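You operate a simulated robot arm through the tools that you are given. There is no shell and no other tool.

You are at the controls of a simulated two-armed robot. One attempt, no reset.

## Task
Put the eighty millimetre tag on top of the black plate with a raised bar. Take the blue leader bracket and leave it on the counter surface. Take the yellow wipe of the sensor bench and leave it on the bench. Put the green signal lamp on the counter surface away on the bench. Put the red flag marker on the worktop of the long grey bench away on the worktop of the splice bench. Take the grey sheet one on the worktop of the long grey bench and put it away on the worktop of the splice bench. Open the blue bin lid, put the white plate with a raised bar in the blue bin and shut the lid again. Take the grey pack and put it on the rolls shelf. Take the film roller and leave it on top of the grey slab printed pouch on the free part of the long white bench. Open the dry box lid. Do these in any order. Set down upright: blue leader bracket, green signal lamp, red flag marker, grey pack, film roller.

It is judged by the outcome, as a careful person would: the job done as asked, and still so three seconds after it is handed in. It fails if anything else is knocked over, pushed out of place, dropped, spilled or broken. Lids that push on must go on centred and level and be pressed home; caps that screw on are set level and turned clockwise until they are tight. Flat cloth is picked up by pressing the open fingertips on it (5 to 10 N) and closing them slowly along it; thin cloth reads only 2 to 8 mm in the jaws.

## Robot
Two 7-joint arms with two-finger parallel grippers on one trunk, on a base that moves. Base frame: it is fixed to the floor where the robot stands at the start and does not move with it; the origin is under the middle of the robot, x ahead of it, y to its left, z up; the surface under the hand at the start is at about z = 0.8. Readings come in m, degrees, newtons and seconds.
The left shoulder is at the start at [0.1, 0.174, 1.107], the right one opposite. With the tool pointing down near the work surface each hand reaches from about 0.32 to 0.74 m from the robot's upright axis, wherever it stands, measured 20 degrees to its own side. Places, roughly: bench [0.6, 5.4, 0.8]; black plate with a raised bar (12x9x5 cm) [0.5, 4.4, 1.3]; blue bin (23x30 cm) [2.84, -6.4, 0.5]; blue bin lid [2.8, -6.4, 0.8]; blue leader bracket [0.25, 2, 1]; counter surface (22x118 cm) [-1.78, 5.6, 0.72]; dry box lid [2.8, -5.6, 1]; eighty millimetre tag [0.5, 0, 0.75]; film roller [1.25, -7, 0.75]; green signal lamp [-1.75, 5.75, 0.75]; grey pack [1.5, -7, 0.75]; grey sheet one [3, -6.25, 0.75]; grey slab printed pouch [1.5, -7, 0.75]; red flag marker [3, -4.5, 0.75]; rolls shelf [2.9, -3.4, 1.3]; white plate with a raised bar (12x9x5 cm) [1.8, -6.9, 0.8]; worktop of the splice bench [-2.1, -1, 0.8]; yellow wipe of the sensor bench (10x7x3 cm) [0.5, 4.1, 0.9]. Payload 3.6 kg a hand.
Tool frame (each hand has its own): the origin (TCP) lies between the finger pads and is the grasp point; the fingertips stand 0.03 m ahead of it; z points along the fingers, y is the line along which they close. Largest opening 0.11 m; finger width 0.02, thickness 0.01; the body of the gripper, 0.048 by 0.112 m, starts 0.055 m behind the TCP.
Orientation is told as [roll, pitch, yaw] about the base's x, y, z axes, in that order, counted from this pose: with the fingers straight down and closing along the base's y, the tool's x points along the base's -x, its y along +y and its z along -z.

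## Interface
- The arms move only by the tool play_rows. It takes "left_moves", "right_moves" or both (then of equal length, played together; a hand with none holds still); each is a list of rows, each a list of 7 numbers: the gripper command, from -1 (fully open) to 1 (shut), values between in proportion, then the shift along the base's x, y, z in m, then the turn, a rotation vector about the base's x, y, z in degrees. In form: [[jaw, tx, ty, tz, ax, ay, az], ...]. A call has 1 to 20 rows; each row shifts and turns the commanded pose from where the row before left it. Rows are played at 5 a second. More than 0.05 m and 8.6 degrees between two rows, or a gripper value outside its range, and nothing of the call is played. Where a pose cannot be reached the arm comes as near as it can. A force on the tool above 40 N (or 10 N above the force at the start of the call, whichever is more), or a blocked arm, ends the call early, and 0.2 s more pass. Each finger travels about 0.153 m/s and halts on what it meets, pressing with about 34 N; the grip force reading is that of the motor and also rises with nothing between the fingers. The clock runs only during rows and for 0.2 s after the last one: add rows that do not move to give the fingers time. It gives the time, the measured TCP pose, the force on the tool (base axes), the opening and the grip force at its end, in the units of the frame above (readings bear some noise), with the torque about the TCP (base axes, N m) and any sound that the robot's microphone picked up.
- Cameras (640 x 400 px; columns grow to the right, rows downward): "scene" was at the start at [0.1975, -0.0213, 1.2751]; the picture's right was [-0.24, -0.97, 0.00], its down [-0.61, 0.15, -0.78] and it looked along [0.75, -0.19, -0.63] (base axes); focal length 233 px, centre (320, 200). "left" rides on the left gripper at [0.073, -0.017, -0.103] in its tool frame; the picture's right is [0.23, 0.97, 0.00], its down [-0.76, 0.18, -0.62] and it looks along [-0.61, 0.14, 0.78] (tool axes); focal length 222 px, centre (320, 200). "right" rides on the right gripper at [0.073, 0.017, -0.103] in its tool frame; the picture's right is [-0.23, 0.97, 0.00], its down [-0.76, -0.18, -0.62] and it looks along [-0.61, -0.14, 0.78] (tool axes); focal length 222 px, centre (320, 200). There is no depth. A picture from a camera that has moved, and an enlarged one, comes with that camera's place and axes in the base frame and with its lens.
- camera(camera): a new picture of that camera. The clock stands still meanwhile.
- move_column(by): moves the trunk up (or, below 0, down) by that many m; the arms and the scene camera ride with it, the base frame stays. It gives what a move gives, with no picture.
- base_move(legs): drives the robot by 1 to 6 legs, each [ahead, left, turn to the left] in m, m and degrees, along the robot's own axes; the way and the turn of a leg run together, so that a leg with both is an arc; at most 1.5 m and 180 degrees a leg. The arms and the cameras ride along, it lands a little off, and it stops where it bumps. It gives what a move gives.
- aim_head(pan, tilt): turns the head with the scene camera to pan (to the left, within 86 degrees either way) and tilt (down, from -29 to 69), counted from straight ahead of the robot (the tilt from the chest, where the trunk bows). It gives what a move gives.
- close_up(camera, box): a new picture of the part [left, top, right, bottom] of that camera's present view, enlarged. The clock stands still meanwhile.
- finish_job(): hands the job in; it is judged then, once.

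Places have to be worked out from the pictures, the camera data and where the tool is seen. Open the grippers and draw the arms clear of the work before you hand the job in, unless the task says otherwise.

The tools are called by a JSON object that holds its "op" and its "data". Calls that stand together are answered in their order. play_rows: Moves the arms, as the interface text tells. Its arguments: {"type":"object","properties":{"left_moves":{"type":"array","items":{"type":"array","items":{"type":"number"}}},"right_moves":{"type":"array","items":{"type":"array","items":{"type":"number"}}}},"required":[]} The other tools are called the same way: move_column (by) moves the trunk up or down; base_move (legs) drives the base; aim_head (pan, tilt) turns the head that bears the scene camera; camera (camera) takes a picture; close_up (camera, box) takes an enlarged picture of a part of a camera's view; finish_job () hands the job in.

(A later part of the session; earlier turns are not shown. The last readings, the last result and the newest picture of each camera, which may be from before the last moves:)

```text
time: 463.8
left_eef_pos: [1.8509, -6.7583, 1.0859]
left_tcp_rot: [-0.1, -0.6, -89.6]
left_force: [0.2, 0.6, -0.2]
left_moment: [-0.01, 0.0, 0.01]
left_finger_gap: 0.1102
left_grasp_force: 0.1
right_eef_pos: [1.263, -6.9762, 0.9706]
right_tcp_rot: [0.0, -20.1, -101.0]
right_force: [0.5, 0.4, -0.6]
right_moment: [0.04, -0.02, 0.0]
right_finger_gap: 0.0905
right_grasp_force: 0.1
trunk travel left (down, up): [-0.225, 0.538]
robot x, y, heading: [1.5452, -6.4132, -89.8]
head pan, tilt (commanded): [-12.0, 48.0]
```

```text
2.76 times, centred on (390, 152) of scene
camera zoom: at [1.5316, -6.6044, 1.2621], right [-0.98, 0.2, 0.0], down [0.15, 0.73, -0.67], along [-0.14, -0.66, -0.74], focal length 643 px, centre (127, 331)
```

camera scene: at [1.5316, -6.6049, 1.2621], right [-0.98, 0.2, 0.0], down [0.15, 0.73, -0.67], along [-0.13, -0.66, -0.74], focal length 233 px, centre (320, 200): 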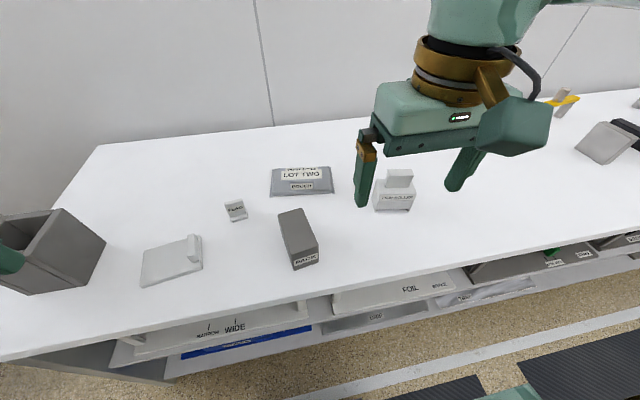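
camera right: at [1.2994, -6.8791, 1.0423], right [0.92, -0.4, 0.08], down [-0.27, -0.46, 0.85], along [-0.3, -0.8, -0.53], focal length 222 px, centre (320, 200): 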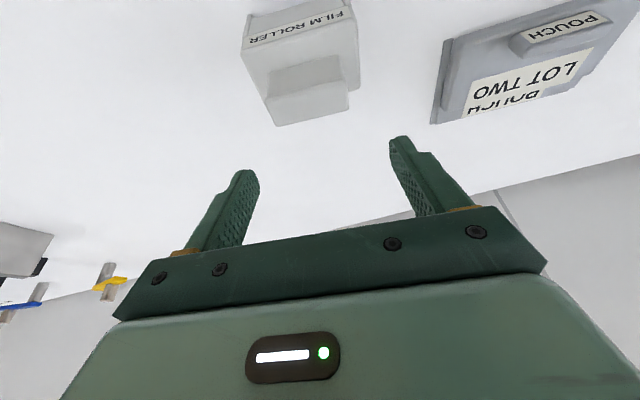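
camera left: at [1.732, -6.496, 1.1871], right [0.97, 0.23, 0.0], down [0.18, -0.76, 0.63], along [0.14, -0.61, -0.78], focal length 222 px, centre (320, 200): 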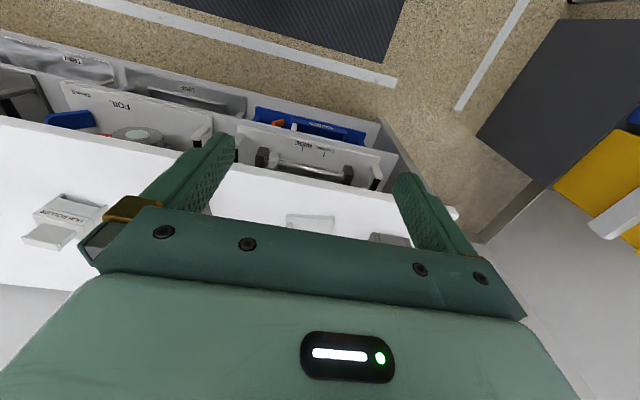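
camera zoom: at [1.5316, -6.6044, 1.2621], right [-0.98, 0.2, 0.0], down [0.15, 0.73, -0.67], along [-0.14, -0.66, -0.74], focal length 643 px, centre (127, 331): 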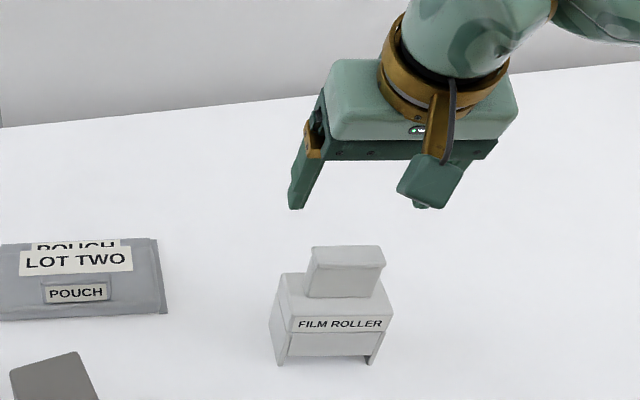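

{"op": "close_up", "data": {"camera": "right", "box": [220, 0, 380, 130]}}

{"op": "close_up", "data": {"camera": "right", "box": [420, 0, 640, 140]}}

```text
3.08 times, centred on (300, 65) of right
camera zoom: at [1.2994, -6.8791, 1.0423], right [0.92, -0.4, 0.08], down [-0.27, -0.46, 0.85], along [-0.3, -0.8, -0.53], focal length 684 px, centre (382, 615)
```

zoom: 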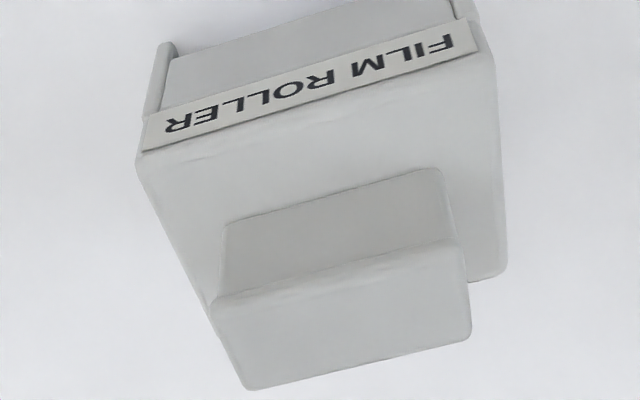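

```text
2.86 times, centred on (530, 70) of right
camera zoom: at [1.2994, -6.8791, 1.0423], right [0.92, -0.4, 0.08], down [-0.27, -0.46, 0.85], along [-0.3, -0.8, -0.53], focal length 635 px, centre (-280, 571)
```

zoom: 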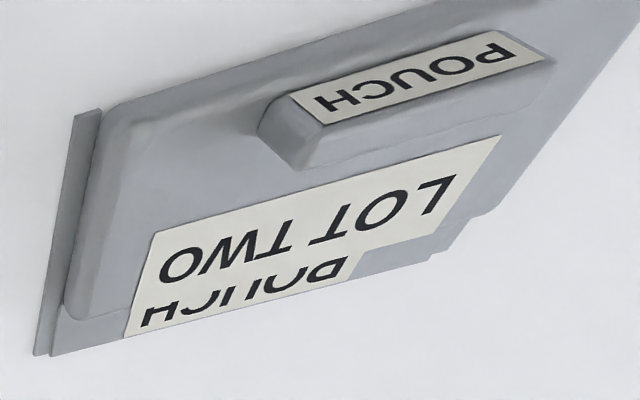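

I need to understand the pouch's top before placing anything there, so I bring the left hand over it and look down with its camera.

{"op": "play_rows", "data": {"left_moves": [[-1, -0.0375, -0.018, 0, 0, 0, 0], [-1, -0.0375, -0.018, 0, 0, 0, 0], [-1, -0.0375, -0.018, 0, 0, 0, 0], [-1, -0.0375, -0.018, 0, 0, 0, 0], [-1, -0.0375, -0.018, 0, 0, 0, 0], [-1, -0.0375, -0.018, 0, 0, 0, 0], [-1, -0.0375, -0.018, 0, 0, 0, 0], [-1, -0.0375, -0.018, 0, 0, 0, 0], [-1, 0, 0, 0, 0, 0, 0]]}}

{"op": "camera", "data": {"camera": "left"}}

{"op": "close_up", "data": {"camera": "left", "box": [240, 40, 420, 180]}}

```text
time: 465.8
left_eef_pos: [1.5506, -6.9016, 1.086]
left_tcp_rot: [-0.2, -0.5, -89.6]
left_force: [-0.1, 0.8, -0.7]
left_moment: [0.03, 0.02, -0.01]
left_finger_gap: 0.1098
left_grasp_force: 0.0
right_eef_pos: [1.2628, -6.9752, 0.9709]
right_tcp_rot: [0.1, -20.0, -101.1]
right_force: [-0.2, -0.1, -0.7]
right_moment: [0.01, 0.0, -0.04]
right_finger_gap: 0.0903
right_grasp_force: 0.0
trunk travel left (down, up): [-0.225, 0.538]
robot x, y, heading: [1.55, -6.4142, -89.7]
head pan, tilt (commanded): [-12.0, 48.0]
```

```text
taken
camera left: at [1.5332, -6.8293, 1.187], right [0.97, 0.23, 0.0], down [0.19, -0.75, 0.63], along [0.14, -0.61, -0.78], focal length 222 px, centre (320, 200)
```

left: 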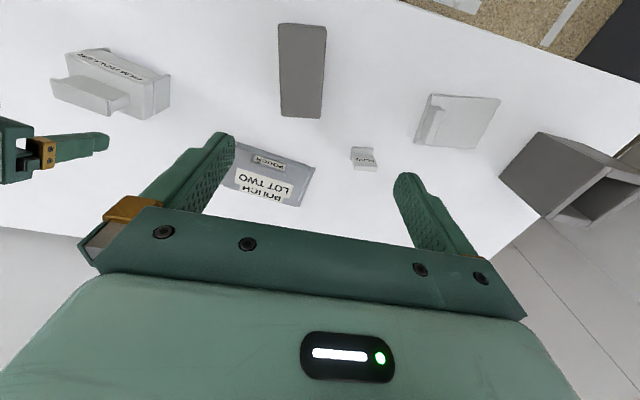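

```text
2.86 times, centred on (330, 110) of left
camera zoom: at [1.5332, -6.8293, 1.187], right [0.97, 0.23, 0.0], down [0.19, -0.75, 0.63], along [0.14, -0.61, -0.78], focal length 635 px, centre (291, 457)
```

zoom: 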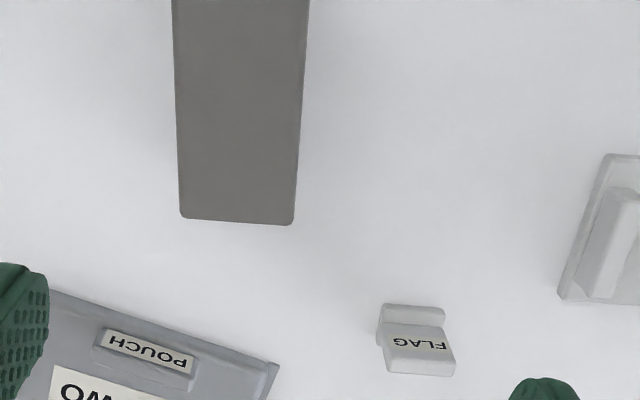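

{"op": "play_rows", "data": {"left_moves": [[-1, -0.035, 0, 0.02, 0, 0, 0], [-1, -0.035, 0, 0.02, 0, 0, 0], [-1, 0, 0, 0, 0, 0, 0]]}}

{"op": "close_up", "data": {"camera": "left", "box": [220, 90, 420, 230]}}

```text
time: 466.6
left_eef_pos: [1.4815, -6.9044, 1.1266]
left_tcp_rot: [-0.1, -0.5, -89.5]
left_force: [0.7, -0.4, -0.7]
left_moment: [-0.04, 0.01, 0.0]
left_finger_gap: 0.11
left_grasp_force: 0.1
right_eef_pos: [1.2644, -6.977, 0.9694]
right_tcp_rot: [0.1, -19.9, -101.1]
right_force: [0.6, -0.2, 0.2]
right_moment: [0.01, 0.0, -0.01]
right_finger_gap: 0.0902
right_grasp_force: 0.1
trunk travel left (down, up): [-0.225, 0.538]
robot x, y, heading: [1.5443, -6.4139, -89.6]
head pan, tilt (commanded): [-12.0, 48.0]
```

```text
2.86 times, centred on (320, 160) of left
camera zoom: at [1.4632, -6.8301, 1.2275], right [0.97, 0.23, 0.0], down [0.19, -0.75, 0.63], along [0.14, -0.61, -0.78], focal length 635 px, centre (320, 314)
```

zoom: 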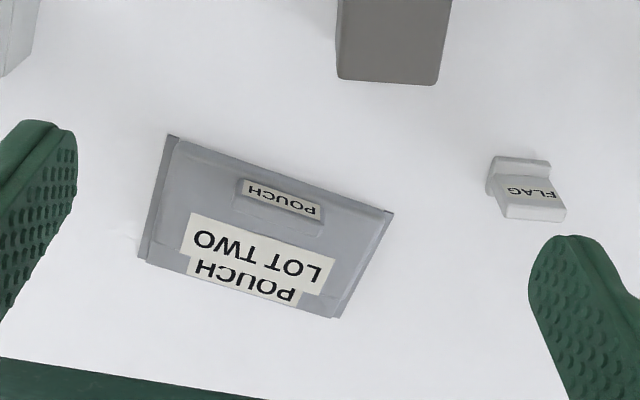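

From above, the pouch base spans x≈1.39–1.57, y≈-7.04 to -7.17, with its POUCH tab near the front (y≈-7.05 to -7.08); there are about 8 cm of flat slab behind the tab, enough for the roller. I move the left hand away and lower the right hand onto the roller's block.

{"op": "play_rows", "data": {"left_moves": [[-1, 0.04, 0.015, -0.01, 0, 0, 0], [-1, 0.04, 0.015, -0.01, 0, 0, 0], [-1, 0.04, 0.015, -0.01, 0, 0, 0], [-1, 0.04, 0.015, 0, 0, 0, 0], [-1, 0.04, 0.015, 0, 0, 0, 0], [-1, 0.04, 0.015, 0, 0, 0, 0], [-1, 0.04, 0.02, 0, 0, 0, 0], [-1, 0.04, 0.02, 0, 0, 0, 0], [-1, 0.04, 0.02, 0, 0, 0, 0]], "right_moves": [[-0.64, 0, 0, 0, 0, 0, 0], [-0.64, 0, 0, 0, 0, 0, 0], [-0.64, 0, 0, 0, 0, 0, 0], [-0.64, 0, 0, 0, 0, 0, 0], [-0.64, 0.0, 0.005, -0.02, 0, 0, -1.5], [-0.64, 0, 0, -0.02, 0, 0, 0], [-0.64, 0, 0, -0.02, 0, 0, 0], [-0.64, 0, 0, -0.012, 0, 0, 0], [-0.64, 0, 0, 0, 0, 0, 0]]}}

{"op": "camera", "data": {"camera": "right"}}

{"op": "close_up", "data": {"camera": "scene", "box": [320, 80, 460, 225]}}

```text
time: 468.6
left_eef_pos: [1.8407, -6.756, 1.0882]
left_tcp_rot: [-0.3, -0.6, -89.6]
left_force: [-0.3, 1.5, 0.2]
left_moment: [0.01, -0.01, -0.03]
left_finger_gap: 0.1101
left_grasp_force: 0.0
left hand out of reach, approached as far as the arm can: row 9
right_eef_pos: [1.2638, -6.9723, 0.8993]
right_tcp_rot: [0.0, -19.9, -102.6]
right_force: [-0.2, 0.3, -0.2]
right_moment: [0.02, -0.02, 0.02]
right_finger_gap: 0.0902
right_grasp_force: 0.0
trunk travel left (down, up): [-0.225, 0.538]
robot x, y, heading: [1.5474, -6.413, -89.5]
head pan, tilt (commanded): [-12.0, 48.0]
```

```text
taken
camera right: at [1.3021, -6.875, 0.9712], right [0.9, -0.42, 0.08], down [-0.28, -0.45, 0.85], along [-0.32, -0.79, -0.53], focal length 222 px, centre (320, 200)
```

right: 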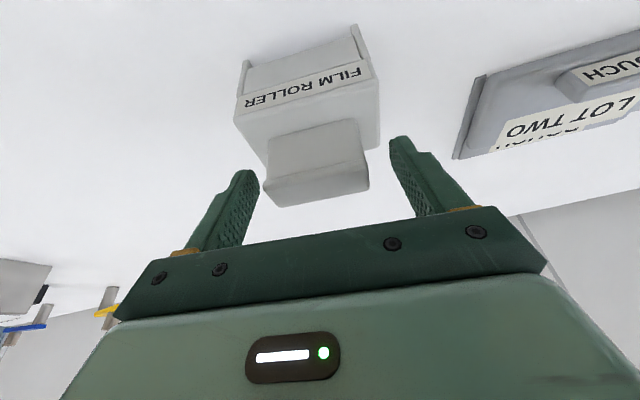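

```text
2.76 times, centred on (390, 152) of scene
camera zoom: at [1.5324, -6.6045, 1.2621], right [-0.98, 0.2, 0.0], down [0.15, 0.73, -0.67], along [-0.14, -0.66, -0.74], focal length 643 px, centre (127, 331)
```

zoom: 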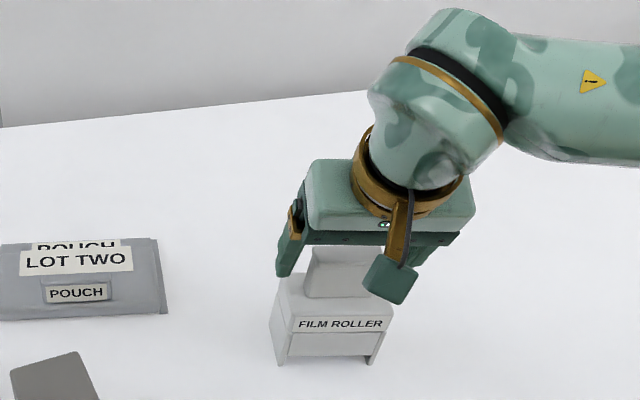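

The block sits between the fingers. I lower 8 mm more and close gently.

{"op": "play_rows", "data": {"right_moves": [[-0.64, 0, 0, -0.005, 0, 0, 0], [-0.64, 0, 0, -0.003, 0, 0, 0], [-0.3, 0, 0, 0, 0, 0, 0], [0, 0, 0, 0, 0, 0, 0], [0.4, 0, 0, 0, 0, 0, 0], [1, 0, 0, 0, 0, 0, 0], [1, 0, 0, 0, 0, 0, 0]]}}

{"op": "camera", "data": {"camera": "right"}}

```text
time: 470.2
left_eef_pos: [1.8401, -6.7589, 1.0895]
left_tcp_rot: [-0.1, -0.6, -89.6]
left_force: [0.1, 0.2, -0.2]
left_moment: [-0.01, -0.01, 0.0]
left_finger_gap: 0.1101
left_grasp_force: 0.2
right_eef_pos: [1.2618, -6.9728, 0.89]
right_tcp_rot: [0.1, -19.8, -102.5]
right_force: [-0.7, -0.1, -0.8]
right_moment: [-0.09, -0.09, -0.01]
right_finger_gap: 0.0599
right_grasp_force: 34.2
trunk travel left (down, up): [-0.225, 0.538]
robot x, y, heading: [1.5484, -6.4144, -89.7]
head pan, tilt (commanded): [-12.0, 48.0]
```

```text
taken
camera right: at [1.3015, -6.8756, 0.9632], right [0.9, -0.42, 0.08], down [-0.28, -0.45, 0.85], along [-0.32, -0.79, -0.53], focal length 222 px, centre (320, 200)
```

right: 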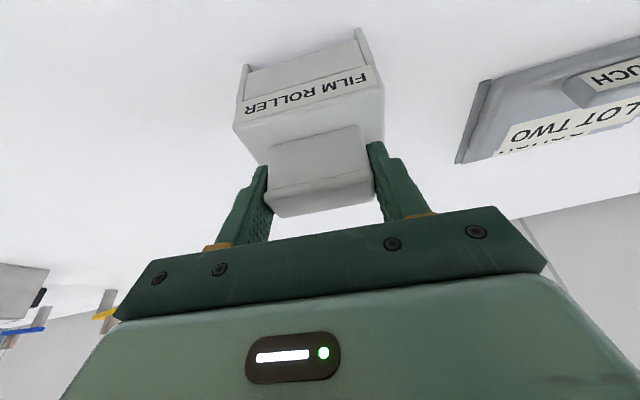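

Held (gap 0.060). I lift the roller 10 cm and carry it over the flat area behind the pouch's tab, matching the pouch's yaw.

{"op": "play_rows", "data": {"right_moves": [[1, 0, 0, 0.01, 0, 0, 0], [1, 0, 0, 0.02, 0, 0, 0], [1, 0, 0, 0.035, 0, 0, 0], [1, 0, 0, 0.035, 0, 0, 0], [1, 0.0358, -0.0249, 0, 0, 0, 0.92], [1, 0.0358, -0.0249, 0, 0, 0, 0.92], [1, 0.0358, -0.0249, 0, 0, 0, 0.92], [1, 0.0358, -0.0249, 0, 0, 0, 0.92], [1, 0.0358, -0.0249, 0, 0, 0, 0.92], [1, 0.0358, -0.0249, 0, 0, 0, 0.9], [1, 0, 0, 0, 0, 0, 0]]}}

{"op": "camera", "data": {"camera": "right"}}

{"op": "aim_head", "data": {"pan": 5, "tilt": 48}}

{"op": "camera", "data": {"camera": "scene"}}

```text
time: 472.6
left_eef_pos: [1.8388, -6.7574, 1.0899]
left_tcp_rot: [-0.1, -0.5, -89.6]
left_force: [-0.4, 0.0, -0.4]
left_moment: [0.03, -0.01, 0.03]
left_finger_gap: 0.1099
left_grasp_force: 0.1
right_eef_pos: [1.4774, -7.123, 0.99]
right_tcp_rot: [0.2, -19.8, -97.0]
right_force: [-0.2, 0.3, -4.2]
right_moment: [0.01, 0.0, -0.02]
right_finger_gap: 0.0603
right_grasp_force: 33.8
trunk travel left (down, up): [-0.225, 0.538]
robot x, y, heading: [1.5483, -6.4154, -89.9]
head pan, tilt (commanded): [-12.0, 48.0]
```

```text
taken
camera right: at [1.5058, -7.0229, 1.0622], right [0.94, -0.33, 0.08], down [-0.24, -0.48, 0.84], along [-0.24, -0.81, -0.53], focal length 222 px, centre (320, 200)
```

right: 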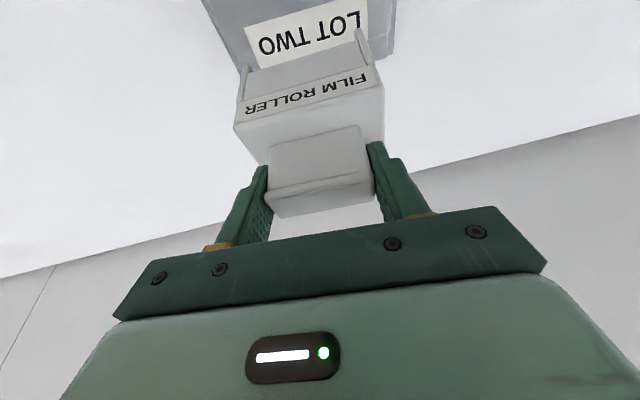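

```text
time: 473.4
left_eef_pos: [1.8397, -6.7578, 1.0888]
left_tcp_rot: [-0.1, -0.7, -89.6]
left_force: [-0.1, 0.6, -0.1]
left_moment: [0.01, -0.02, 0.03]
left_finger_gap: 0.1101
left_grasp_force: 0.1
right_eef_pos: [1.4782, -7.1219, 0.9893]
right_tcp_rot: [0.1, -20.0, -97.0]
right_force: [0.5, 0.4, -3.3]
right_moment: [-0.01, 0.03, 0.01]
right_finger_gap: 0.0603
right_grasp_force: 34.1
trunk travel left (down, up): [-0.225, 0.538]
robot x, y, heading: [1.544, -6.4119, -89.6]
head pan, tilt (commanded): [5.0, 48.0]
```

```text
taken
camera scene: at [1.5547, -6.6067, 1.2619], right [-1.0, -0.09, 0.0], down [-0.07, 0.74, -0.67], along [0.06, -0.67, -0.74], focal length 233 px, centre (320, 200)
```

scene: 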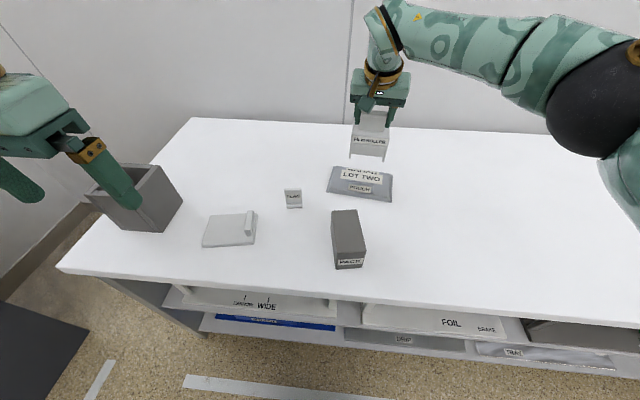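

The roller hangs over the LOT TWO print area as planned. I lower to about 1.5 cm above the slab.

{"op": "play_rows", "data": {"right_moves": [[1, 0, 0, -0.025, 0, 0, 0], [1, 0, 0, -0.025, 0, 0, 0], [1, 0, 0, -0.015, 0, 0, 0], [1, 0, 0, 0, 0, 0, 0]]}}

{"op": "close_up", "data": {"camera": "scene", "box": [310, 60, 430, 220]}}

{"op": "camera", "data": {"camera": "right"}}

```text
time: 474.4
left_eef_pos: [1.8387, -6.7579, 1.0882]
left_tcp_rot: [-0.1, -0.6, -89.5]
left_force: [0.0, 0.1, -0.3]
left_moment: [-0.02, -0.03, 0.0]
left_finger_gap: 0.1099
left_grasp_force: 0.1
right_eef_pos: [1.4784, -7.1232, 0.9236]
right_tcp_rot: [0.1, -19.9, -97.0]
right_force: [0.0, 0.4, -4.0]
right_moment: [0.01, 0.0, -0.03]
right_finger_gap: 0.06
right_grasp_force: 34.3
trunk travel left (down, up): [-0.225, 0.538]
robot x, y, heading: [1.5472, -6.4128, -89.7]
head pan, tilt (commanded): [5.0, 48.0]
```

```text
2.50 times, centred on (370, 140) of scene
camera zoom: at [1.5549, -6.6066, 1.262], right [-1.0, -0.09, 0.0], down [-0.07, 0.74, -0.67], along [0.06, -0.67, -0.74], focal length 583 px, centre (195, 350)
```

zoom: 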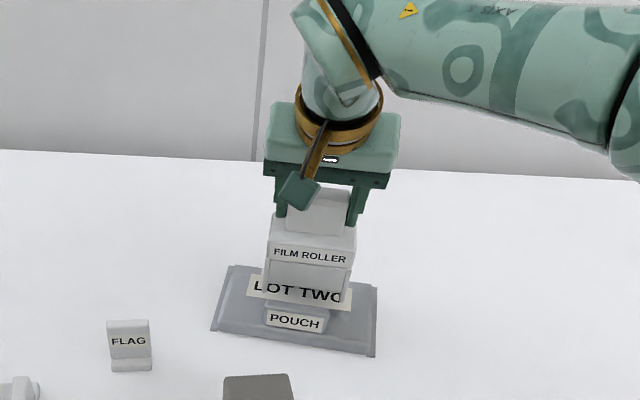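

```text
taken
camera right: at [1.5064, -7.0224, 0.9973], right [0.94, -0.33, 0.08], down [-0.24, -0.48, 0.84], along [-0.24, -0.81, -0.53], focal length 222 px, centre (320, 200)
```

right: 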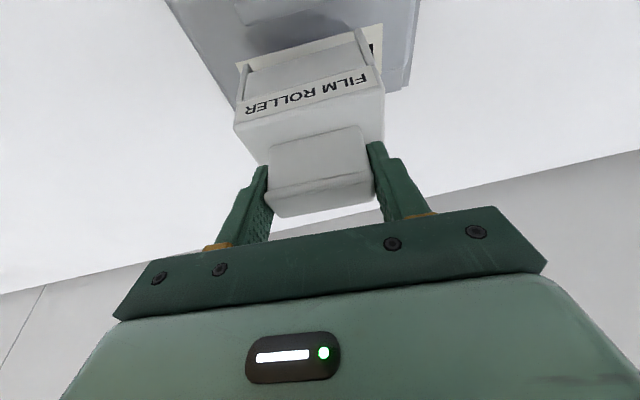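

Alignment looks good over the slab. I lower in small steps to contact.

{"op": "play_rows", "data": {"right_moves": [[1, 0, 0, -0.006, 0, 0, 0], [1, 0, 0, -0.005, 0, 0, 0], [1, 0, 0, -0.003, 0, 0, 0], [1, 0, 0, -0.002, 0, 0, 0], [1, 0, 0, 0, 0, 0, 0]]}}

```text
time: 475.6
left_eef_pos: [1.8389, -6.7557, 1.0891]
left_tcp_rot: [0.0, -0.7, -89.5]
left_force: [-0.9, -0.8, 0.0]
left_moment: [-0.02, 0.01, -0.01]
left_finger_gap: 0.11
left_grasp_force: 0.1
right_eef_pos: [1.4771, -7.1219, 0.9102]
right_tcp_rot: [0.2, -20.1, -97.1]
right_force: [0.6, -2.0, 8.3]
right_moment: [-0.01, -0.44, -0.01]
right_finger_gap: 0.0601
right_grasp_force: 33.8
trunk travel left (down, up): [-0.225, 0.538]
robot x, y, heading: [1.5474, -6.4142, -89.5]
head pan, tilt (commanded): [5.0, 48.0]
```

One foot has touched (12 N). I lower 1 mm more, open the jaws moderately and look.

{"op": "play_rows", "data": {"right_moves": [[1, 0, 0, -0.001, 0, 0, 0], [1, 0, 0, 0, 0, 0, 0], [0.1, 0, 0, 0, 0, 0, 0], [-0.2, 0, 0, 0, 0, 0, 0], [-0.35, 0, 0, 0.002, 0, 0, 0], [-0.35, 0, 0, 0.002, 0, 0, 0], [-0.35, 0, 0, 0, 0, 0, 0]]}}

{"op": "camera", "data": {"camera": "right"}}

{"op": "close_up", "data": {"camera": "scene", "box": [310, 80, 430, 220]}}

```text
time: 477.2
left_eef_pos: [1.84, -6.7576, 1.0885]
left_tcp_rot: [0.0, -0.6, -89.5]
left_force: [0.0, -0.5, -0.9]
left_moment: [-0.04, 0.0, -0.02]
left_finger_gap: 0.11
left_grasp_force: 0.1
right_eef_pos: [1.4779, -7.1214, 0.9117]
right_tcp_rot: [0.1, -19.9, -97.0]
right_force: [-0.6, -0.3, -0.1]
right_moment: [0.01, -0.01, -0.02]
right_finger_gap: 0.0743
right_grasp_force: 0.0
trunk travel left (down, up): [-0.225, 0.538]
robot x, y, heading: [1.5474, -6.4147, -89.4]
head pan, tilt (commanded): [5.0, 48.0]
```

```text
taken
camera right: at [1.5069, -7.0221, 0.9843], right [0.94, -0.33, 0.08], down [-0.24, -0.48, 0.84], along [-0.24, -0.81, -0.53], focal length 222 px, centre (320, 200)
```

right: 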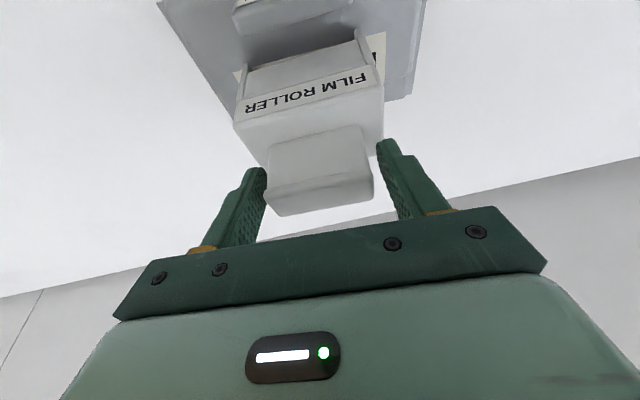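

```text
2.86 times, centred on (370, 150) of scene
camera zoom: at [1.5549, -6.6063, 1.262], right [-1.0, -0.09, 0.0], down [-0.07, 0.74, -0.67], along [0.06, -0.67, -0.74], focal length 666 px, centre (177, 343)
```

zoom: 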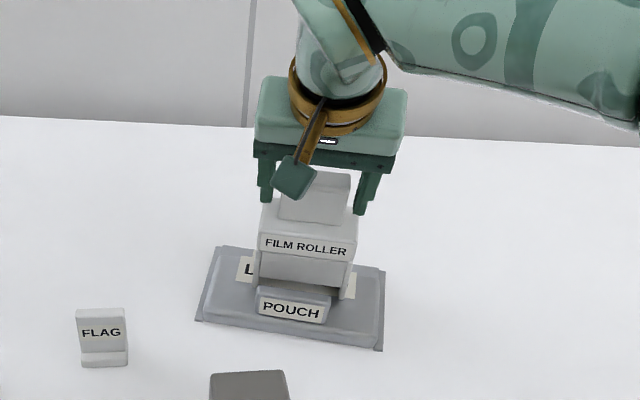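

The roller stands upright on the pouch, jaws clear. I lift straight up and retract the right hand.

{"op": "play_rows", "data": {"right_moves": [[-0.35, 0, 0, 0.02, 0, 0, 0], [-0.4, 0, 0, 0.03, 0, 0, 0], [-0.6, 0, 0, 0.04, 0, 0, 0], [-1, 0, 0.02, 0.04, 0, 0, 0], [-1, 0, 0.045, 0.01, 0, 0, 0], [-1, -0.01, 0.045, 0, 6.6, 0.8, 0], [-1, -0.01, 0.045, 0, 6.6, 0.8, 0], [-1, -0.01, 0.045, 0, 6.6, 0.8, 3.5], [-1, -0.01, 0.045, 0, 0, 0, 4], [-1, -0.01, 0.045, 0, 0, 0, 0], [-1, 0, 0, 0, 0, 0, 0]]}}

{"op": "camera", "data": {"camera": "scene"}}

{"op": "close_up", "data": {"camera": "scene", "box": [280, 120, 440, 280]}}

```text
time: 479.6
left_eef_pos: [1.8404, -6.7576, 1.0888]
left_tcp_rot: [-0.1, -0.6, -89.5]
left_force: [-0.6, 0.3, -0.1]
left_moment: [0.04, 0.0, 0.01]
left_finger_gap: 0.1101
left_grasp_force: 0.0
right_eef_pos: [1.4274, -6.8315, 1.0539]
right_tcp_rot: [-4.5, -0.5, -88.6]
right_force: [-0.4, 0.8, 0.0]
right_moment: [-0.01, 0.01, 0.0]
right_finger_gap: 0.11
right_grasp_force: 0.1
trunk travel left (down, up): [-0.225, 0.538]
robot x, y, heading: [1.5449, -6.4106, -89.6]
head pan, tilt (commanded): [5.0, 48.0]
```

```text
taken
camera scene: at [1.5551, -6.6066, 1.2619], right [-1.0, -0.09, 0.0], down [-0.07, 0.74, -0.67], along [0.06, -0.67, -0.74], focal length 233 px, centre (320, 200)
```

scene: 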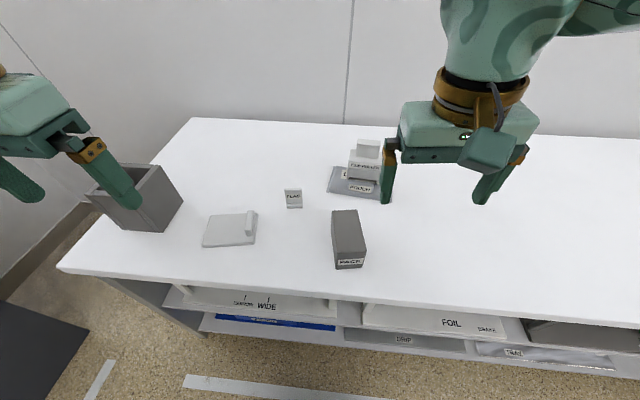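

```text
2.50 times, centred on (360, 200) of scene
camera zoom: at [1.5551, -6.6066, 1.2619], right [-1.0, -0.09, 0.0], down [-0.07, 0.74, -0.67], along [0.06, -0.67, -0.74], focal length 583 px, centre (220, 200)
```

zoom: 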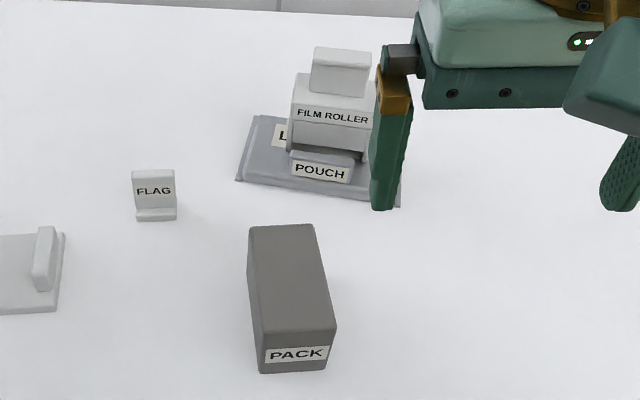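

Roller and pouch look right. Next the pack: I shift the base 11 cm so the left hand lines up, and bring that hand above the pack with a 10° yaw.

{"op": "base_move", "data": {"legs": [[0, -0.11, 0]]}}

{"op": "play_rows", "data": {"left_moves": [[-0.6, -0.035, -0.023, -0.01, 0, 0, 2.6], [-0.6, -0.035, -0.023, -0.01, 0, 0, 2.6], [-0.6, -0.035, -0.023, -0.01, 0, 0, 2.6], [-0.6, -0.035, -0.023, -0.01, 0, 0, 2.6], [-0.6, -0.035, -0.023, -0.02, 0, 0, 0], [-0.6, -0.034, -0.023, -0.02, 0, 0, 0], [-0.6, 0, 0, 0, 0, 0, 0]]}}

{"op": "camera", "data": {"camera": "left"}}

{"op": "aim_head", "data": {"pan": 5, "tilt": 50}}

{"op": "camera", "data": {"camera": "scene"}}

```text
time: 480.8
left_eef_pos: [1.7284, -6.7578, 1.0888]
left_tcp_rot: [0.1, -0.6, -89.5]
left_force: [-1.3, -0.5, 0.1]
left_moment: [0.01, -0.01, -0.02]
left_finger_gap: 0.1101
left_grasp_force: 0.0
right_eef_pos: [1.3154, -6.8311, 1.0522]
right_tcp_rot: [-4.4, -0.5, -88.8]
right_force: [-0.1, -0.2, 0.4]
right_moment: [-0.03, -0.05, 0.0]
right_finger_gap: 0.1098
right_grasp_force: 0.1
trunk travel left (down, up): [-0.225, 0.538]
robot x, y, heading: [1.4374, -6.4119, -89.6]
head pan, tilt (commanded): [5.0, 48.0]
```

```text
time: 482.4
left_eef_pos: [1.5217, -6.896, 1.0078]
left_tcp_rot: [-0.2, -0.6, -79.1]
left_force: [-1.2, 0.5, 0.4]
left_moment: [0.01, 0.01, 0.0]
left_finger_gap: 0.088
left_grasp_force: 0.2
right_eef_pos: [1.3184, -6.8308, 1.0528]
right_tcp_rot: [-4.5, -0.5, -88.6]
right_force: [0.2, 0.9, -1.1]
right_moment: [0.02, -0.01, 0.0]
right_finger_gap: 0.11
right_grasp_force: 0.0
trunk travel left (down, up): [-0.225, 0.538]
robot x, y, heading: [1.4352, -6.4131, -89.6]
head pan, tilt (commanded): [5.0, 48.0]
```

```text
taken
camera left: at [1.4899, -6.8269, 1.109], right [0.91, 0.41, -0.01], down [0.32, -0.71, 0.63], along [0.25, -0.58, -0.78], focal length 222 px, centre (320, 200)
```

left: 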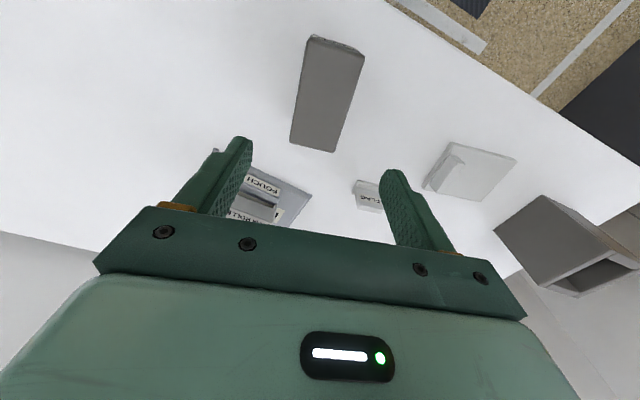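

```text
time: 483.0
left_eef_pos: [1.5207, -6.8959, 1.0081]
left_tcp_rot: [-0.1, -0.6, -79.2]
left_force: [0.3, -0.1, 0.6]
left_moment: [-0.02, -0.02, 0.03]
left_finger_gap: 0.0881
left_grasp_force: 0.1
right_eef_pos: [1.3173, -6.8319, 1.0523]
right_tcp_rot: [-4.4, -0.5, -88.7]
right_force: [-0.4, 1.5, 0.2]
right_moment: [-0.01, 0.03, 0.01]
right_finger_gap: 0.11
right_grasp_force: 0.1
trunk travel left (down, up): [-0.225, 0.538]
robot x, y, heading: [1.4331, -6.412, -89.7]
head pan, tilt (commanded): [5.0, 50.0]
```

```text
taken
camera scene: at [1.4443, -6.6054, 1.2593], right [-1.0, -0.09, 0.0], down [-0.07, 0.76, -0.64], along [0.06, -0.64, -0.77], focal length 233 px, centre (320, 200)
```

scene: 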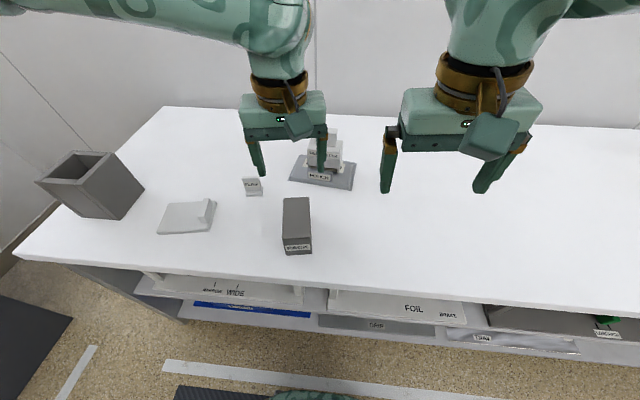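

The pack centre is near (1.519,-6.887). I correct a few millimetres and lower around it.

{"op": "play_rows", "data": {"left_moves": [[-0.6, -0.002, 0.008, -0.03, 0, 0, 0], [-0.6, 0, 0, -0.04, 0, 0, 0], [-0.6, 0, 0, -0.04, 0, 0, 0], [-0.6, 0, 0, -0.04, 0, 0, 0], [-0.6, 0, 0, -0.022, 0, 0, 0], [-0.6, 0, 0, -0.006, 0, 0, 0], [-0.6, 0, 0, 0, 0, 0, 0]]}}

{"op": "camera", "data": {"camera": "left"}}

{"op": "close_up", "data": {"camera": "scene", "box": [220, 100, 380, 270]}}

```text
time: 484.6
left_eef_pos: [1.518, -6.8881, 0.8314]
left_tcp_rot: [0.0, -0.6, -79.2]
left_force: [0.1, 0.3, 0.7]
left_moment: [0.01, 0.02, 0.01]
left_finger_gap: 0.0879
left_grasp_force: 0.2
right_eef_pos: [1.3177, -6.8323, 1.0532]
right_tcp_rot: [-4.4, -0.4, -88.8]
right_force: [-0.9, -0.4, 0.0]
right_moment: [-0.01, 0.0, 0.01]
right_finger_gap: 0.1101
right_grasp_force: 0.1
trunk travel left (down, up): [-0.225, 0.538]
robot x, y, heading: [1.4368, -6.412, -89.6]
head pan, tilt (commanded): [5.0, 50.0]
```

```text
taken
camera left: at [1.4872, -6.8198, 0.9319], right [0.91, 0.41, 0.0], down [0.32, -0.71, 0.63], along [0.25, -0.58, -0.78], focal length 222 px, centre (320, 200)
```

left: 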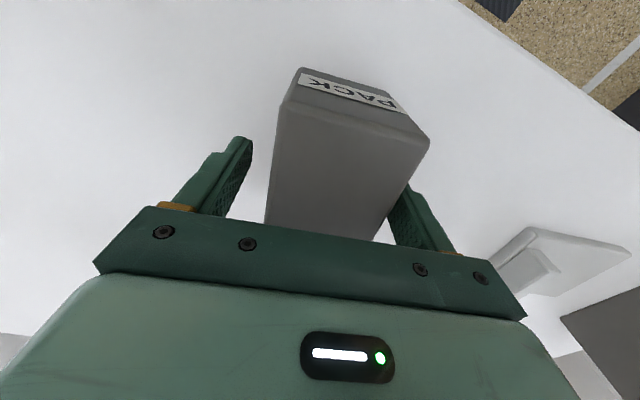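

```text
2.35 times, centred on (300, 185) of scene
camera zoom: at [1.4444, -6.6052, 1.2593], right [-1.0, -0.09, 0.0], down [-0.07, 0.76, -0.64], along [0.06, -0.64, -0.77], focal length 549 px, centre (367, 235)
```

zoom: 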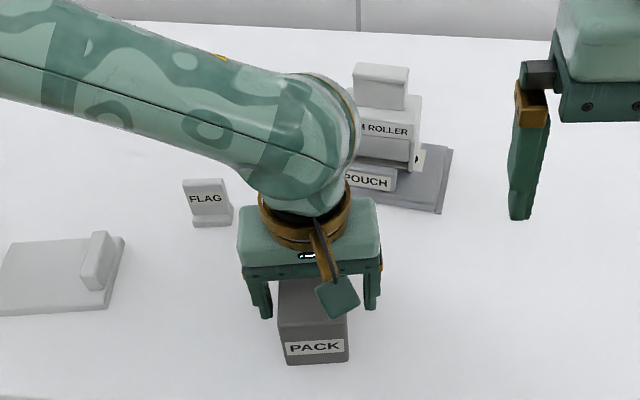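

The pack is between the fingers. I close the left jaws and lift.

{"op": "play_rows", "data": {"left_moves": [[-0.3, 0, 0, 0, 0, 0, 0], [0, 0, 0, 0, 0, 0, 0], [0.4, 0, 0, 0, 0, 0, 0], [1, 0, 0, 0, 0, 0, 0], [1, 0, 0, 0, 0, 0, 0]]}}

{"op": "play_rows", "data": {"left_moves": [[1, 0, 0, 0.01, 0, 0, 0], [1, 0, 0, 0.03, 0, 0, 0], [1, 0, 0, 0.04, 0, 0, 0], [1, 0, 0, 0.045, 0, 0, 0], [1, 0, 0, 0.045, 0, 0, 0], [1, 0.02, 0.02, 0.04, 0, 0, 0], [1, 0.03, 0.03, 0.02, 0, 0, 0], [1, 0.03, 0.03, 0, 0, 0, -3], [1, 0.03, 0.03, 0, 0, 0, -3], [1, 0.03, 0.02, 0, 0, 0, -4], [1, 0, 0, 0, 0, 0, 0]]}}

{"op": "camera", "data": {"camera": "scene"}}

{"op": "camera", "data": {"camera": "left"}}

```text
time: 485.8
left_eef_pos: [1.5178, -6.8883, 0.8313]
left_tcp_rot: [-0.2, -0.6, -79.2]
left_force: [-0.8, 0.1, -0.1]
left_moment: [-0.07, -0.05, 0.03]
left_finger_gap: 0.0603
left_grasp_force: 34.1
right_eef_pos: [1.3169, -6.8318, 1.0528]
right_tcp_rot: [-4.4, -0.4, -88.7]
right_force: [0.3, -1.1, -0.7]
right_moment: [0.0, 0.03, 0.01]
right_finger_gap: 0.1099
right_grasp_force: 0.1
trunk travel left (down, up): [-0.225, 0.538]
robot x, y, heading: [1.4326, -6.4116, -89.7]
head pan, tilt (commanded): [5.0, 50.0]
```

```text
time: 488.2
left_eef_pos: [1.6583, -6.758, 1.0596]
left_tcp_rot: [-0.1, -0.6, -89.2]
left_force: [-0.8, -0.2, -3.5]
left_moment: [0.01, 0.02, 0.02]
left_finger_gap: 0.0597
left_grasp_force: 34.4
right_eef_pos: [1.3175, -6.8314, 1.0519]
right_tcp_rot: [-4.5, -0.4, -88.8]
right_force: [-0.3, -1.1, 0.2]
right_moment: [0.01, -0.01, 0.01]
right_finger_gap: 0.1101
right_grasp_force: 0.0
trunk travel left (down, up): [-0.225, 0.538]
robot x, y, heading: [1.4352, -6.4146, -89.5]
head pan, tilt (commanded): [5.0, 50.0]
```

```text
taken
camera scene: at [1.4439, -6.6057, 1.2592], right [-1.0, -0.09, 0.0], down [-0.07, 0.76, -0.64], along [0.06, -0.64, -0.77], focal length 233 px, centre (320, 200)
```

scene: 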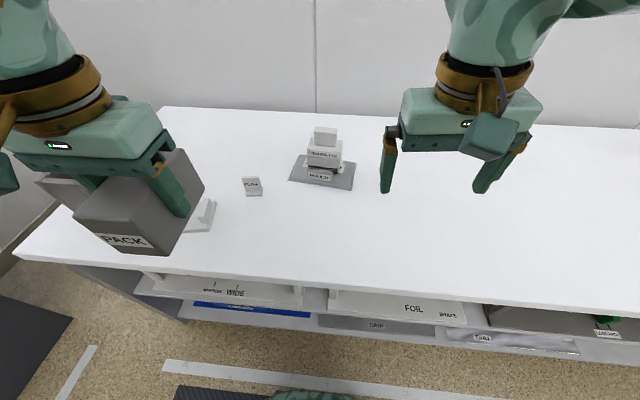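

```text
taken
camera left: at [1.6396, -6.6853, 1.161], right [0.97, 0.24, 0.0], down [0.19, -0.75, 0.63], along [0.15, -0.61, -0.78], focal length 222 px, centre (320, 200)
```

left: 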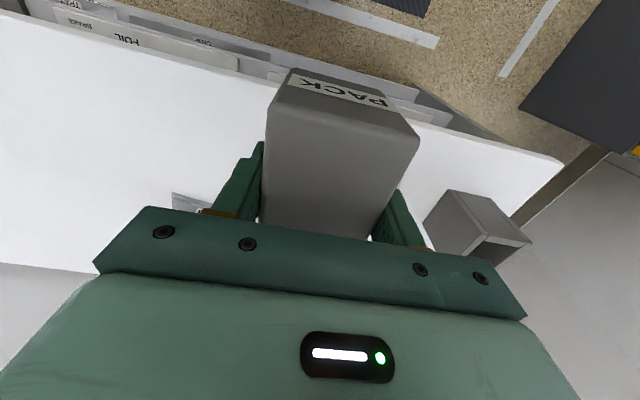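

The pack is held (60 mm wide, level). Now I slide left 0.5 m so the right hand faces the white plate, levelling that hand on the way.

{"op": "base_move", "data": {"legs": [[0, 0.5, 0]]}}

{"op": "play_rows", "data": {"right_moves": [[-1, 0, 0, 0.02, 0, -4.5, 0], [-1, 0, 0, 0, 0, 0, 0]]}}

{"op": "aim_head", "data": {"pan": -8, "tilt": 48}}

{"op": "camera", "data": {"camera": "scene"}}

{"op": "camera", "data": {"camera": "right"}}

```text
time: 491.2
left_eef_pos: [2.1563, -6.7548, 1.06]
left_tcp_rot: [-0.1, -0.7, -89.2]
left_force: [0.6, 0.1, -3.4]
left_moment: [0.02, -0.03, 0.0]
left_finger_gap: 0.0599
left_grasp_force: 34.1
right_eef_pos: [1.8166, -6.8281, 1.0533]
right_tcp_rot: [-4.4, -0.5, -88.7]
right_force: [-0.5, -0.3, -0.8]
right_moment: [-0.01, 0.01, 0.0]
right_finger_gap: 0.1103
right_grasp_force: 0.0
trunk travel left (down, up): [-0.225, 0.538]
robot x, y, heading: [1.9348, -6.4105, -89.8]
head pan, tilt (commanded): [5.0, 50.0]
```

```text
time: 491.8
left_eef_pos: [2.1552, -6.7559, 1.0606]
left_tcp_rot: [-0.1, -0.6, -89.3]
left_force: [0.2, -0.1, -3.3]
left_moment: [0.06, 0.0, -0.01]
left_finger_gap: 0.0601
left_grasp_force: 34.3
right_eef_pos: [1.8153, -6.8289, 1.0726]
right_tcp_rot: [0.1, -0.4, -88.8]
right_force: [0.6, 0.4, 0.9]
right_moment: [0.0, 0.0, -0.01]
right_finger_gap: 0.1099
right_grasp_force: 0.0
trunk travel left (down, up): [-0.225, 0.538]
robot x, y, heading: [1.9318, -6.4119, -89.9]
head pan, tilt (commanded): [5.0, 50.0]
```

```text
time: 492.5
left_eef_pos: [2.1557, -6.7562, 1.0598]
left_tcp_rot: [-0.1, -0.6, -89.2]
left_force: [-0.4, 0.3, -4.4]
left_moment: [0.0, -0.03, 0.0]
left_finger_gap: 0.0597
left_grasp_force: 33.8
right_eef_pos: [1.8142, -6.8293, 1.0728]
right_tcp_rot: [0.1, -0.7, -88.8]
right_force: [0.2, -0.2, 0.5]
right_moment: [-0.02, -0.01, 0.0]
right_finger_gap: 0.1102
right_grasp_force: 0.1
trunk travel left (down, up): [-0.225, 0.538]
robot x, y, heading: [1.9338, -6.4139, -89.8]
head pan, tilt (commanded): [-8.0, 48.0]
```

```text
taken
camera scene: at [1.9242, -6.6039, 1.2619], right [-0.99, 0.13, 0.0], down [0.1, 0.74, -0.67], along [-0.09, -0.66, -0.74], focal length 233 px, centre (320, 200)
```

scene: 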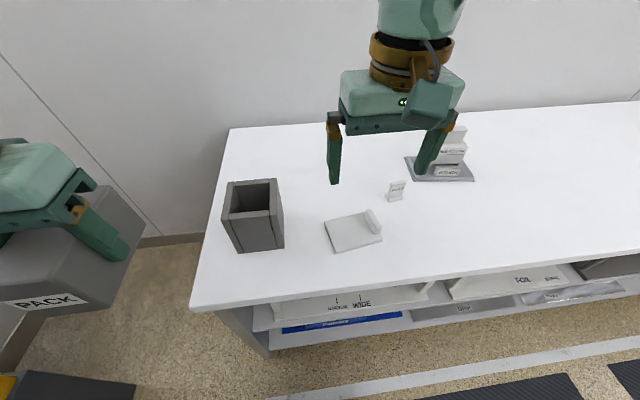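

```text
taken
camera right: at [1.8295, -6.756, 1.1757], right [0.98, -0.21, 0.0], down [-0.16, -0.76, 0.63], along [-0.13, -0.62, -0.78], focal length 222 px, centre (320, 200)
```

right: 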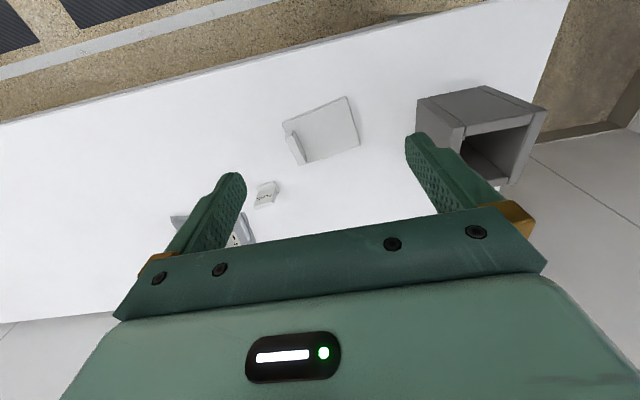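

I zoom in with both cameras to fix the plate's bar.

{"op": "close_up", "data": {"camera": "right", "box": [260, 80, 388, 180]}}

{"op": "close_up", "data": {"camera": "scene", "box": [300, 180, 420, 270]}}

```text
4.00 times, centred on (324, 130) of right
camera zoom: at [1.8295, -6.756, 1.1757], right [0.98, -0.21, 0.0], down [-0.16, -0.76, 0.63], along [-0.13, -0.62, -0.78], focal length 888 px, centre (304, 480)
```

zoom: 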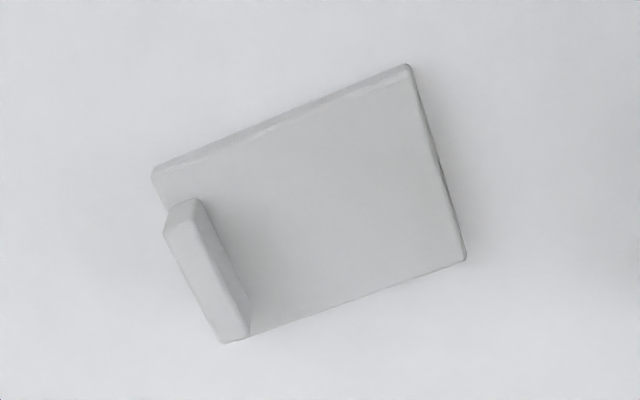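

```text
4.44 times, centred on (360, 225) of scene
camera zoom: at [1.9242, -6.6039, 1.2619], right [-0.99, 0.13, 0.0], down [0.1, 0.74, -0.67], along [-0.09, -0.66, -0.74], focal length 1036 px, centre (142, 89)
```

zoom: 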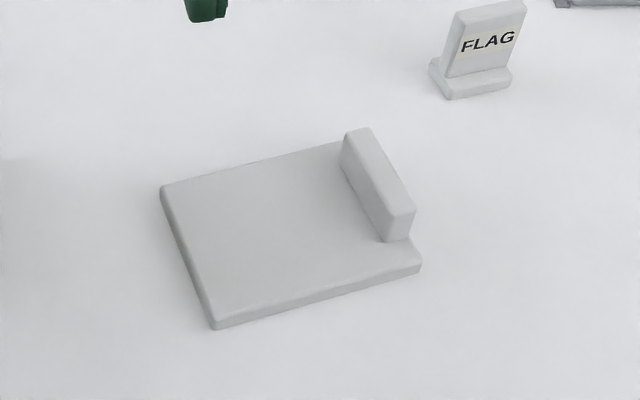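

The plate's bar is centred near (1.757,-6.912), running ~7° off the y axis, top z≈0.835. I align the right hand above it with a 5 cm jaw opening.

{"op": "play_rows", "data": {"right_moves": [[0.0, -0.0145, -0.0207, -0.035, 0, 0, 3], [0.0, -0.0145, -0.0207, -0.035, 0, 0, 3], [0.0, -0.0145, -0.0207, -0.035, 0, 0, 0], [0.0, -0.0142, -0.0206, -0.035, 0, 0, 0], [0.0, 0, 0, -0.03, 0, 0, 0], [0.0, 0, 0, 0, 0, 0, 0]]}}

{"op": "camera", "data": {"camera": "right"}}

{"op": "close_up", "data": {"camera": "scene", "box": [280, 130, 440, 260]}}

```text
time: 493.9
left_eef_pos: [2.1559, -6.7546, 1.0608]
left_tcp_rot: [-0.2, -0.5, -89.1]
left_force: [0.1, 0.7, -3.6]
left_moment: [0.02, 0.01, 0.0]
left_finger_gap: 0.06
left_grasp_force: 33.9
right_eef_pos: [1.7555, -6.9125, 0.9027]
right_tcp_rot: [-0.1, -0.6, -82.8]
right_force: [-0.1, 0.6, -0.2]
right_moment: [-0.01, 0.02, 0.0]
right_finger_gap: 0.0548
right_grasp_force: 0.2
trunk travel left (down, up): [-0.225, 0.538]
robot x, y, heading: [1.933, -6.4113, -89.7]
head pan, tilt (commanded): [-8.0, 48.0]
```

```text
taken
camera right: at [1.7634, -6.838, 1.0046], right [0.99, -0.1, 0.0], down [-0.08, -0.77, 0.63], along [-0.06, -0.63, -0.78], focal length 222 px, centre (320, 200)
```

right: 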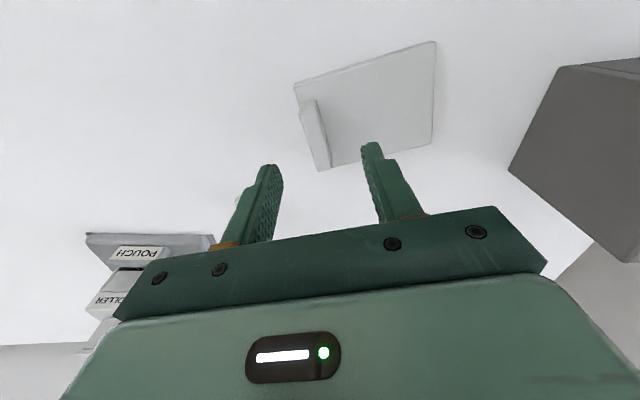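

```text
3.08 times, centred on (360, 195) of scene
camera zoom: at [1.9241, -6.6038, 1.262], right [-0.99, 0.13, 0.0], down [0.1, 0.74, -0.67], along [-0.09, -0.66, -0.74], focal length 717 px, centre (197, 215)
```

zoom: 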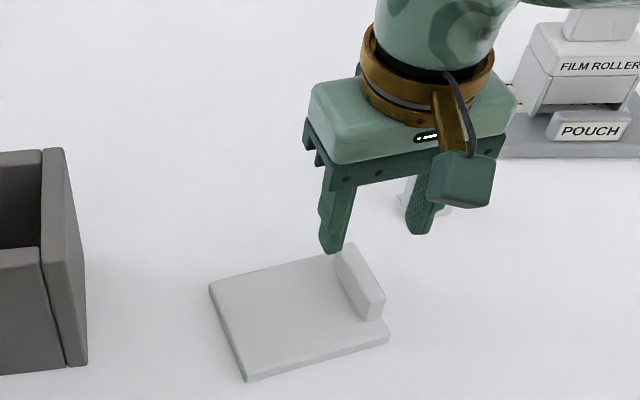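

Aligned. I add 2° of yaw and lower to z≈0.838, watching for contact with the plate.

{"op": "play_rows", "data": {"right_moves": [[0.0, 0, 0.001, -0.03, 0, 0, 2], [0.0, 0, 0, -0.02, 0, 0, 0], [0.0, 0, 0, -0.01, 0, 0, 0], [0.0, 0, 0, -0.005, 0, 0, 0], [0.0, 0, 0, 0, 0, 0, 0]]}}

{"op": "camera", "data": {"camera": "right"}}

```text
time: 495.1
left_eef_pos: [2.1571, -6.7557, 1.0613]
left_tcp_rot: [-0.1, -0.6, -89.1]
left_force: [0.0, -0.4, -3.6]
left_moment: [0.0, -0.01, -0.04]
left_finger_gap: 0.0599
left_grasp_force: 34.6
right_eef_pos: [1.7573, -6.9095, 0.8375]
right_tcp_rot: [0.1, -0.6, -80.8]
right_force: [-1.1, -0.2, -0.5]
right_moment: [-0.02, -0.01, -0.01]
right_finger_gap: 0.0549
right_grasp_force: 0.1
trunk travel left (down, up): [-0.225, 0.538]
robot x, y, heading: [1.9342, -6.4151, -89.6]
head pan, tilt (commanded): [-8.0, 48.0]
```

```text
taken
camera right: at [1.7613, -6.8361, 0.9399], right [1.0, -0.07, 0.0], down [-0.06, -0.77, 0.63], along [-0.04, -0.63, -0.78], focal length 222 px, centre (320, 200)
```

right: 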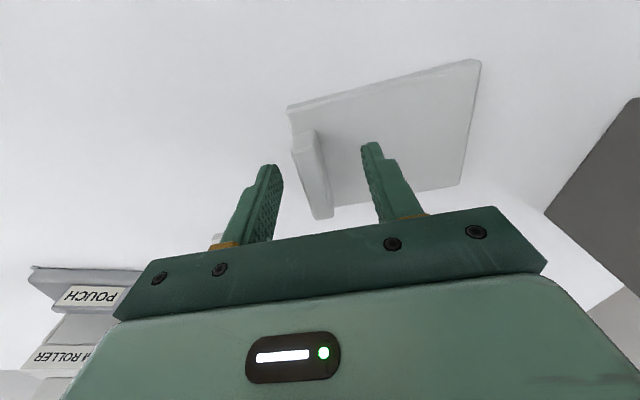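

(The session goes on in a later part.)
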